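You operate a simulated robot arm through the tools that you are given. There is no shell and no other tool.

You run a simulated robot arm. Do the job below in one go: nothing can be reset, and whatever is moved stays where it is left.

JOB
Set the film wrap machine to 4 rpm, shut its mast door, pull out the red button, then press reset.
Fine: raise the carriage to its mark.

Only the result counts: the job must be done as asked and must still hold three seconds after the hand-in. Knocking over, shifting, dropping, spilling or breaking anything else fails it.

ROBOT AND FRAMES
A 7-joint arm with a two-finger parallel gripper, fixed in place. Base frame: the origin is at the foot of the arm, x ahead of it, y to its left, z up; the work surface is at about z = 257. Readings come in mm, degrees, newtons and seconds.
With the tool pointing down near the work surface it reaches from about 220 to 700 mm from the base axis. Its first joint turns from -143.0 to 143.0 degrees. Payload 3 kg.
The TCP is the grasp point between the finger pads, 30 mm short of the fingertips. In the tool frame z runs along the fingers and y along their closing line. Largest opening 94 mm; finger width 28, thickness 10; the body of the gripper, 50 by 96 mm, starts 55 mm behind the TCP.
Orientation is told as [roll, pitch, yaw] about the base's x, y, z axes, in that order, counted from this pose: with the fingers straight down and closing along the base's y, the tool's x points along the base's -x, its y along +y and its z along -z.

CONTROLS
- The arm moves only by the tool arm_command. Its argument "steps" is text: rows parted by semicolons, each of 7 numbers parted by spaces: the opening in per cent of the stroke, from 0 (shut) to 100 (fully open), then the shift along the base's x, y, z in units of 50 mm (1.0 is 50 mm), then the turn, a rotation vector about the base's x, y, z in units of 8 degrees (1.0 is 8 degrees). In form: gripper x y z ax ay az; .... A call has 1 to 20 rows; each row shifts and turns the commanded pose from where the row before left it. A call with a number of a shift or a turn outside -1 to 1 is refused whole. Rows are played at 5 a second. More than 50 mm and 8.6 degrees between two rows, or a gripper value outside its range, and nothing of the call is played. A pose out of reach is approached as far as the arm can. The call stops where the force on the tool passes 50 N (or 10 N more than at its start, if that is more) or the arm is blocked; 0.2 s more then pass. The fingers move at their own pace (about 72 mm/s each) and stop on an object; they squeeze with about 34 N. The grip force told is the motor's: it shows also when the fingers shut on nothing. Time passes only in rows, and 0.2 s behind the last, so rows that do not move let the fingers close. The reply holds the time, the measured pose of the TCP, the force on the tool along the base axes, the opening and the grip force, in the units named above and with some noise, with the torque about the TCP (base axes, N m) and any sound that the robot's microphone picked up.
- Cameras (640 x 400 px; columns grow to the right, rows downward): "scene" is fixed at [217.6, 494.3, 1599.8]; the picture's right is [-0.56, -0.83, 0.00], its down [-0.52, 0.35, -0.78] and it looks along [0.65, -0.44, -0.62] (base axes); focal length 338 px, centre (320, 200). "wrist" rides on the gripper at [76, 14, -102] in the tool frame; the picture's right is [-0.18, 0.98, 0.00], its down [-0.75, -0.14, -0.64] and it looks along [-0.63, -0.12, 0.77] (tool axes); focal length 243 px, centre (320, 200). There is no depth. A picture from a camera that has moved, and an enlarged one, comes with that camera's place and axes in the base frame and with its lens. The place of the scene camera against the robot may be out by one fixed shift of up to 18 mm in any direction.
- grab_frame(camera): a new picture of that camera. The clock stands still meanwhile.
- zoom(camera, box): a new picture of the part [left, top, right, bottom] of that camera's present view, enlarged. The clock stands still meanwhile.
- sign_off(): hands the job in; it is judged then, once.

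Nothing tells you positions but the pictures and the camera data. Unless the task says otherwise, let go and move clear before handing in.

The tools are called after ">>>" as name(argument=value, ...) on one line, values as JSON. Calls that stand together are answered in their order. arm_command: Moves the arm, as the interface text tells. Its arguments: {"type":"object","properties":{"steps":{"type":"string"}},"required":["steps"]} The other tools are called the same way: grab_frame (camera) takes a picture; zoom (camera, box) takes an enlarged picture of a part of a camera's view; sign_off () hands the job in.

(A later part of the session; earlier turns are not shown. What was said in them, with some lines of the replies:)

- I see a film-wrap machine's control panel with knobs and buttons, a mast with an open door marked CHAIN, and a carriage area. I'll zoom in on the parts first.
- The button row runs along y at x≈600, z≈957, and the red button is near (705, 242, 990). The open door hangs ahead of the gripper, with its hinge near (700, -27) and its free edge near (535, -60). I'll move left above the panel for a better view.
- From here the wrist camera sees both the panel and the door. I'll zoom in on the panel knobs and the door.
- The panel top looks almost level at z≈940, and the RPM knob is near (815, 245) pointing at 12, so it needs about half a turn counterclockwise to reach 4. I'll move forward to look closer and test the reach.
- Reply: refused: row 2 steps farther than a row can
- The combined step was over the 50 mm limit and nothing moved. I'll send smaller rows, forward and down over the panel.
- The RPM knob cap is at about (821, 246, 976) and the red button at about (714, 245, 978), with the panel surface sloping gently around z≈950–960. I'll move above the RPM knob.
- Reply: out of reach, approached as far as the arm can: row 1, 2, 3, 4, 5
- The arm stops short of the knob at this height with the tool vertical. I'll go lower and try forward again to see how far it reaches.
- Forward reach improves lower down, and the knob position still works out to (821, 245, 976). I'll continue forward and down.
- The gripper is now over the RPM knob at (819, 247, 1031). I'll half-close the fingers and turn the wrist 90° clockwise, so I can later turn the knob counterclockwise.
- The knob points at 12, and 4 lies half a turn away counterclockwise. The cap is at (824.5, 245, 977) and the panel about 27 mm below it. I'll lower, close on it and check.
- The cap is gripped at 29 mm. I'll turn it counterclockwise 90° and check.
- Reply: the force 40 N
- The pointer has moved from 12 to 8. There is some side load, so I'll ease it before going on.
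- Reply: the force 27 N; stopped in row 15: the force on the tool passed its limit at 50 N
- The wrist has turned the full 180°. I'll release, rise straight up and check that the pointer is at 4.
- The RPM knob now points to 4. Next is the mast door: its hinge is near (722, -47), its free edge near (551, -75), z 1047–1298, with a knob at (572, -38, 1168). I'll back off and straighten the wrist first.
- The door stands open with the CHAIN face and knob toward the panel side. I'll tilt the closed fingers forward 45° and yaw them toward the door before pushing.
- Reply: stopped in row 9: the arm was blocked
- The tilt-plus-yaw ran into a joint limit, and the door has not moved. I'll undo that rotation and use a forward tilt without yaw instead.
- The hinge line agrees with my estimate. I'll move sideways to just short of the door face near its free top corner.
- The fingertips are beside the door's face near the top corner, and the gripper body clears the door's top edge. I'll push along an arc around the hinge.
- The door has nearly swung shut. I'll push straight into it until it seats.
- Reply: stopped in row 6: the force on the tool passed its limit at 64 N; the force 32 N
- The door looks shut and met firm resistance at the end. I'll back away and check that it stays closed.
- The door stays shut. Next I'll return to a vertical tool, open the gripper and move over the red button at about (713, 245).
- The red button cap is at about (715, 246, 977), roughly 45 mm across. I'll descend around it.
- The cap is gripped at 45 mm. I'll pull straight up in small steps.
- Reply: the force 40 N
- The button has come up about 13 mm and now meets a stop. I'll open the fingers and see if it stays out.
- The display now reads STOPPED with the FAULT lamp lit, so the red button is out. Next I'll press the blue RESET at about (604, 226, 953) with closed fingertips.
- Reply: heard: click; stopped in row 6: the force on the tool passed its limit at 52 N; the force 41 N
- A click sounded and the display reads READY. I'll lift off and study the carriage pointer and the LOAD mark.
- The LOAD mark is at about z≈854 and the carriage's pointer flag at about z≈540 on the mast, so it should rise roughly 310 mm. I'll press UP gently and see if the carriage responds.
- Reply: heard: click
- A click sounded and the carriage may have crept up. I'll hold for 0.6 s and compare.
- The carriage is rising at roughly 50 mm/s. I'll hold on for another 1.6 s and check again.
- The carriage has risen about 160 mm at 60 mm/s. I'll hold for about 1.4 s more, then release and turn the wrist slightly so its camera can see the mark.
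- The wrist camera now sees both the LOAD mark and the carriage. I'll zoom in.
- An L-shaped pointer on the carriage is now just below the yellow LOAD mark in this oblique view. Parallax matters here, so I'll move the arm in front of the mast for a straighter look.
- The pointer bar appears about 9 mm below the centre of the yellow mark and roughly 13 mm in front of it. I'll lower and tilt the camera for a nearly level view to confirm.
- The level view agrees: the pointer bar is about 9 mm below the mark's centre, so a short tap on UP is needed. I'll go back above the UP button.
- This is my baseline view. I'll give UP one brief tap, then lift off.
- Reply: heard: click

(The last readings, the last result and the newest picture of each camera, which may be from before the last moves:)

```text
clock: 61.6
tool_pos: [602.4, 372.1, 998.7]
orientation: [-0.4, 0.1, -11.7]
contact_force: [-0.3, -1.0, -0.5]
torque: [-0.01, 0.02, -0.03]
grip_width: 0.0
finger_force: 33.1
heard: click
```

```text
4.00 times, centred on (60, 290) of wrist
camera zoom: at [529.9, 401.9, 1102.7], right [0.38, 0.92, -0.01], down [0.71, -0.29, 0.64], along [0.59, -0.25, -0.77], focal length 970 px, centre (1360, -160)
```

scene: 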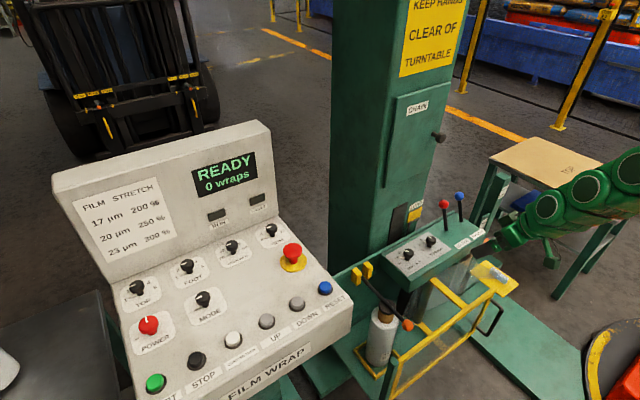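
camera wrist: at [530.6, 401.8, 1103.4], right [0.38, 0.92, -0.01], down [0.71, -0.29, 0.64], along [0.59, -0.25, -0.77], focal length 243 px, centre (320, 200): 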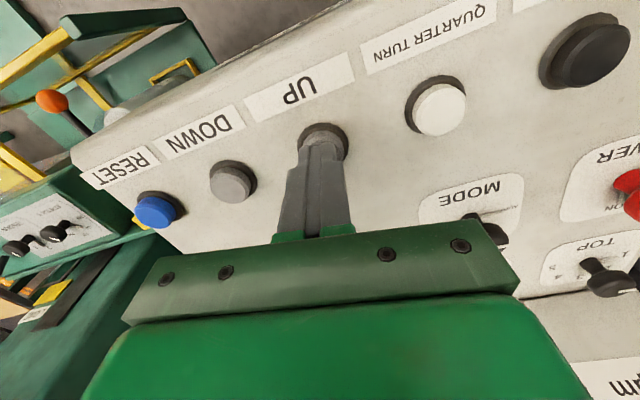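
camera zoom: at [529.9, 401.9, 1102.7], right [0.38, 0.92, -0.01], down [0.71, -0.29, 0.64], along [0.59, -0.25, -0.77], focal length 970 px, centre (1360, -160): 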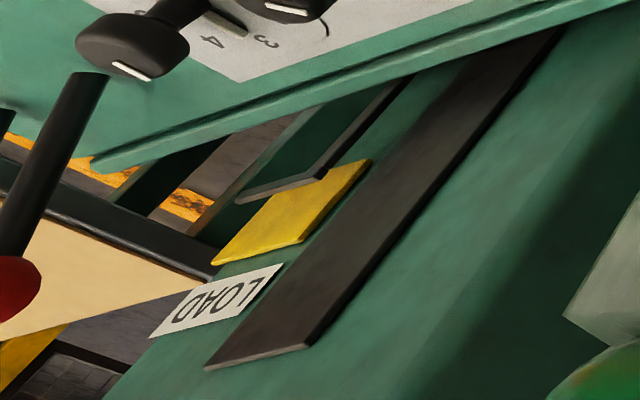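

A click, and the pointer moved up several millimetres. I'll zoom in to measure.

>>> zoom(camera="wrist", box=[50, 260, 110, 310])

>>> zoom(camera="wrist", box=[0, 240, 60, 290])

```text
8.00 times, centred on (80, 285) of wrist
camera zoom: at [529.9, 401.9, 1102.7], right [0.38, 0.92, -0.01], down [0.71, -0.29, 0.64], along [0.59, -0.25, -0.77], focal length 1941 px, centre (2240, -480)
```

zoom: 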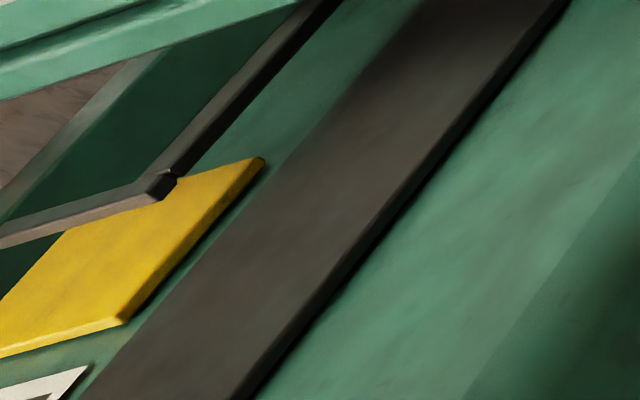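

```text
8.00 times, centred on (30, 265) of wrist
camera zoom: at [529.9, 401.9, 1102.7], right [0.38, 0.92, -0.01], down [0.71, -0.29, 0.64], along [0.59, -0.25, -0.77], focal length 1941 px, centre (2640, -320)
```

zoom: 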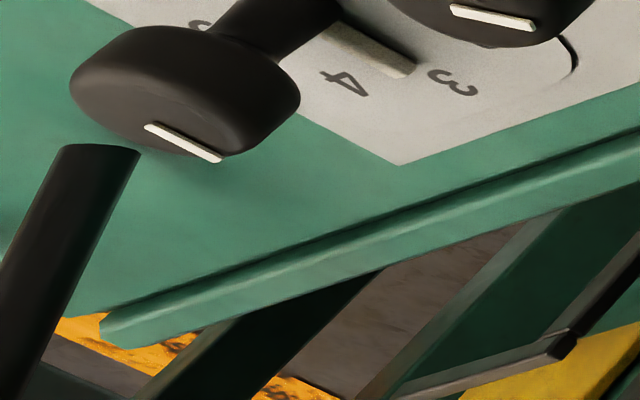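

The pointer rose about 8 mm. I'll go back to the level view to verify the alignment.

>>> arm_command(steps="0 0 0 0.9 0 0 0; 0 -0.3 0 0.8 0 0 0; 0 -0.3 0 0.8 0 0 0.73; 0 -0.3 -0.8 0.3 0 0 0.73; 0 -0.3 -0.9 0 0 0 0; 0 -0.3 -0.9 0 0 0 0; 0 -0.3 -0.9 0 0 0 0; 0 -0.3 -0.9 0 0 0 0; 100 -0.3 -0.9 0 0 0 0; 100 -0.2 -0.9 0 0 0 0; 100 0 -0.9 0 0 0 0; 100 0 -0.9 0 0 0 0; 100 0 -0.9 0 0 0 0; 100 0 -0.9 0 0 0 0; 100 0 -0.9 0 0 0 0; 100 0 -0.8 0 0 0 0; 100 0 0 0 0 0 0")

>>> arm_command(steps="100 0 0 -0.7 0 -0.65 0; 100 0 0 -0.7 0 -0.65 0; 100 0 0 -0.7 0 -0.65 0; 100 0 0 -0.7 0 -0.65 0; 100 0 0 -0.5 0 -0.65 0; 100 0 0 0 0 -0.55 0; 100 0 0 0 0 0 0")

>>> grab_frame(camera="wrist")

>>> zoom(camera="wrist", box=[290, 155, 390, 235])

>>> grab_frame(camera="scene")

>>> zoom(camera="scene", box=[380, 190, 460, 260])

```text
clock: 65.2
tool_pos: [472.5, -203.7, 1138.9]
orientation: [-0.5, 0.1, 0.0]
contact_force: [-0.6, -0.2, -0.1]
torque: [0.0, 0.01, 0.01]
grip_width: 94.1
finger_force: 0.1
```

```text
clock: 66.8
tool_pos: [472.6, -203.7, 973.3]
orientation: [-0.4, -30.4, -0.1]
contact_force: [0.1, 0.6, -0.1]
torque: [-0.03, 0.02, 0.01]
grip_width: 94.1
finger_force: 0.0
```

```text
taken
camera wrist: at [354.8, -188.4, 1024.0], right [0.16, 0.98, 0.09], down [0.32, -0.14, 0.94], along [0.93, -0.12, -0.34], focal length 243 px, centre (320, 200)
```

wrist: 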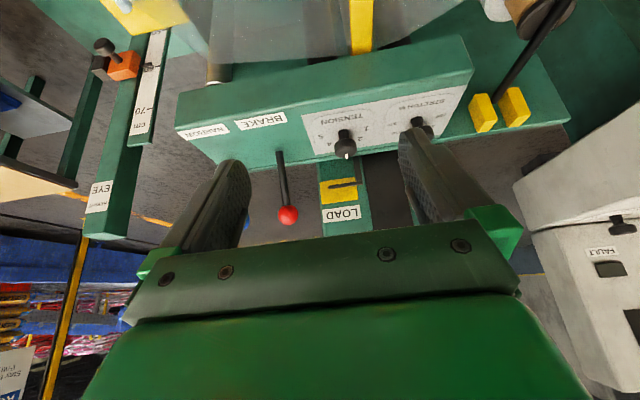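

```text
5.00 times, centred on (340, 195) of wrist
camera zoom: at [354.8, -188.4, 1024.0], right [0.16, 0.98, 0.09], down [0.32, -0.14, 0.94], along [0.93, -0.12, -0.34], focal length 1213 px, centre (220, 225)
```

zoom: 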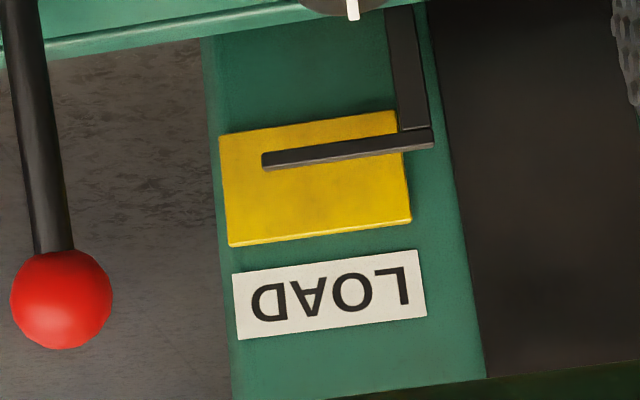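

```text
taken
```

scene: 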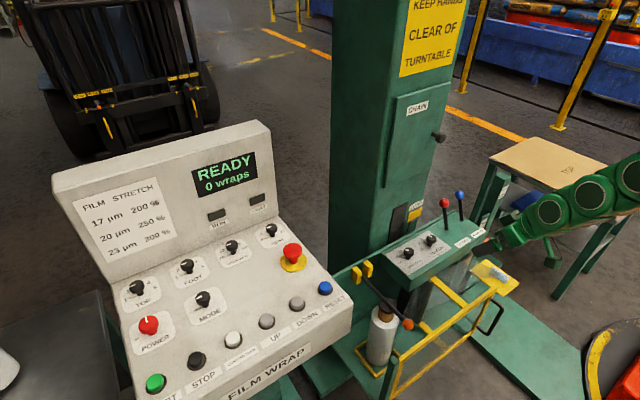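

```text
5.71 times, centred on (420, 225) of scene
camera zoom: at [217.6, 494.3, 1599.8], right [-0.56, -0.83, 0.0], down [-0.52, 0.35, -0.78], along [0.65, -0.44, -0.62], focal length 1933 px, centre (-251, 57)
```

zoom: 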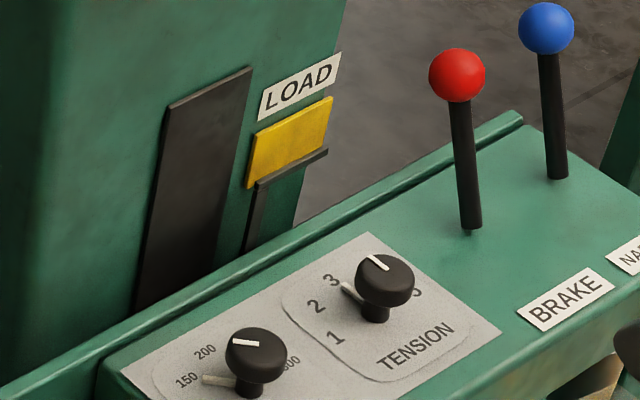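

The pointer now sits about 3 mm below the centre of the mark after allowing for parallax. I'll take a closer look to measure it.

>>> zoom(camera="wrist", box=[325, 170, 385, 210])

>>> zoom(camera="scene", box=[400, 195, 436, 225])

>>> zoom(camera="scene", box=[180, 140, 360, 320])

```text
10.00 times, centred on (355, 190) of wrist
camera zoom: at [354.8, -188.4, 1024.0], right [0.16, 0.98, 0.09], down [0.32, -0.14, 0.94], along [0.93, -0.12, -0.34], focal length 2426 px, centre (-30, 300)
```

zoom: 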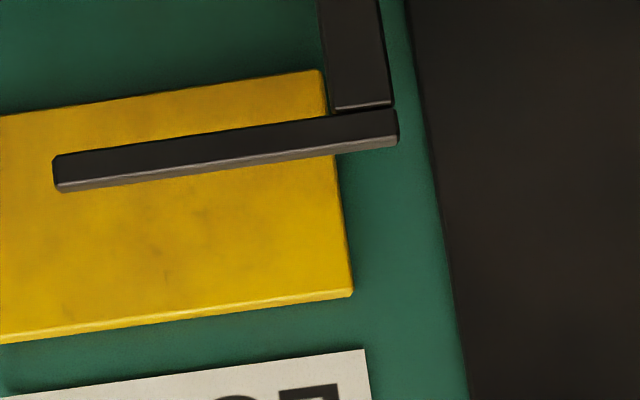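

```text
13.33 times, centred on (418, 210) of scene
camera zoom: at [217.6, 494.3, 1599.8], right [-0.56, -0.83, 0.0], down [-0.52, 0.35, -0.78], along [0.65, -0.44, -0.62], focal length 4511 px, centre (-987, 67)
```

zoom: 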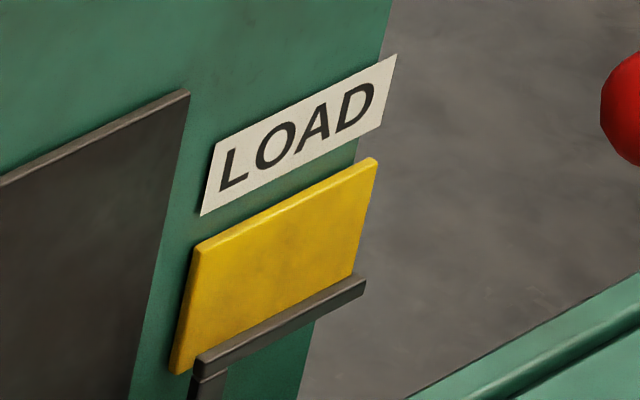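

```text
2.22 times, centred on (270, 230) of scene
camera zoom: at [217.6, 494.3, 1599.8], right [-0.56, -0.83, 0.0], down [-0.52, 0.35, -0.78], along [0.65, -0.44, -0.62], focal length 752 px, centre (431, 133)
```

zoom: 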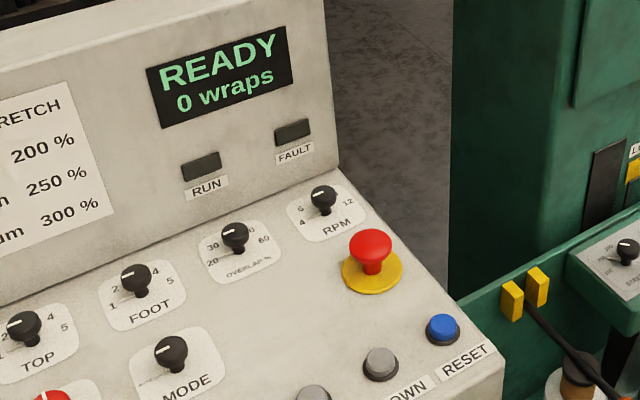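

The pointer is within about 2–3 mm of the mark's centre, the display reads READY, RPM is at 4, the red button is out and the door is shut. I'll lift the arm well clear and do a final check.

>>> arm_command(steps="100 -0.4 0 0.6 0 0.6 0; 100 -0.4 0 0.8 0 0.6 0; 100 0 0 0.9 0 0.6 0; 100 0 0 0.9 0 0.6 0; 100 0 0 0.9 0 0.6 0; 100 0 0 0.9 0 0.6 0; 100 0 0 0 0 0 0")

>>> grab_frame(camera="scene")

>>> zoom(camera="scene", box=[240, 210, 310, 280])

>>> zoom(camera="scene", box=[360, 70, 480, 230])

```text
clock: 68.4
tool_pos: [431.8, -203.3, 1222.7]
orientation: [-0.4, -1.4, 0.0]
contact_force: [0.0, 0.1, 0.9]
torque: [-0.02, 0.01, 0.01]
grip_width: 94.2
finger_force: 0.0
```

```text
taken
```

scene: 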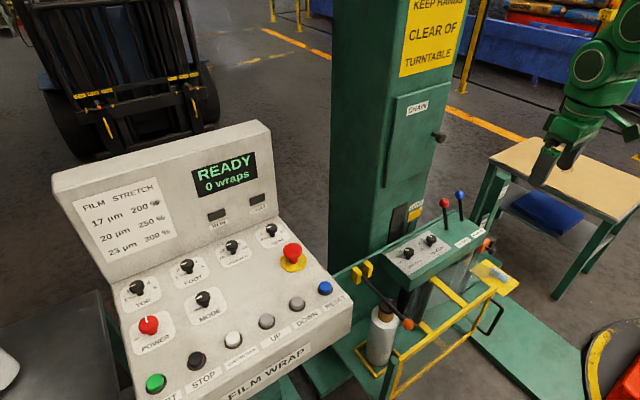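

```text
5.71 times, centred on (275, 245) of scene
camera zoom: at [217.6, 494.3, 1599.8], right [-0.56, -0.83, 0.0], down [-0.52, 0.35, -0.78], along [0.65, -0.44, -0.62], focal length 1933 px, centre (577, -57)
```

zoom: 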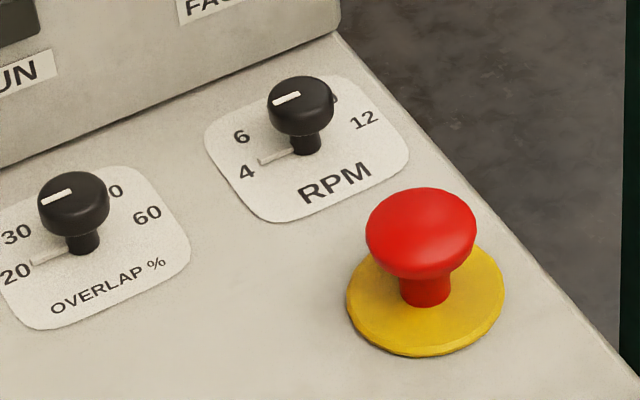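

```text
2.50 times, centred on (420, 150) of scene
camera zoom: at [217.6, 494.3, 1599.8], right [-0.56, -0.83, 0.0], down [-0.52, 0.35, -0.78], along [0.65, -0.44, -0.62], focal length 846 px, centre (70, 325)
```

zoom: 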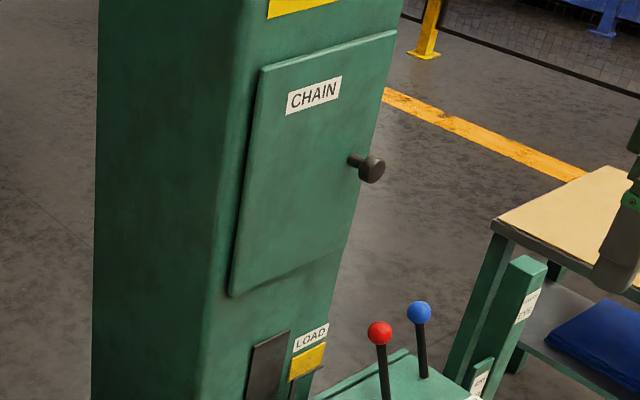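

Everything checks out: RPM points to 4, the mast door is shut, the red button is out, the display reads READY and the carriage pointer is on the LOAD mark. The arm is clear, so I'm handing the job in.

>>> sign_off()

```text
The job is handed in.
```

The job is done and handed in, with the arm lifted clear. I checked each of these in the pictures just before handing in:

- **Speed:** the RPM knob points to 4; it was at 12 at the start.
- **Mast door:** the CHAIN door is shut and stayed shut after I backed away.
- **Red button:** it is pulled out and holding.
- **Reset:** I pressed it after the red button came out. It clicked, the FAULT lamp went off and the display reads READY.
- **Carriage:** I raised it with the UP button until its pointer reached the yellow LOAD mark. The pointer sits about 2–3 mm below the centre of the mark, which is roughly 40 mm tall. I left it there because another tap would likely have gone about as far past.

The other controls were not touched, and MODE is still at AUTO. I saw nothing knocked or shifted.
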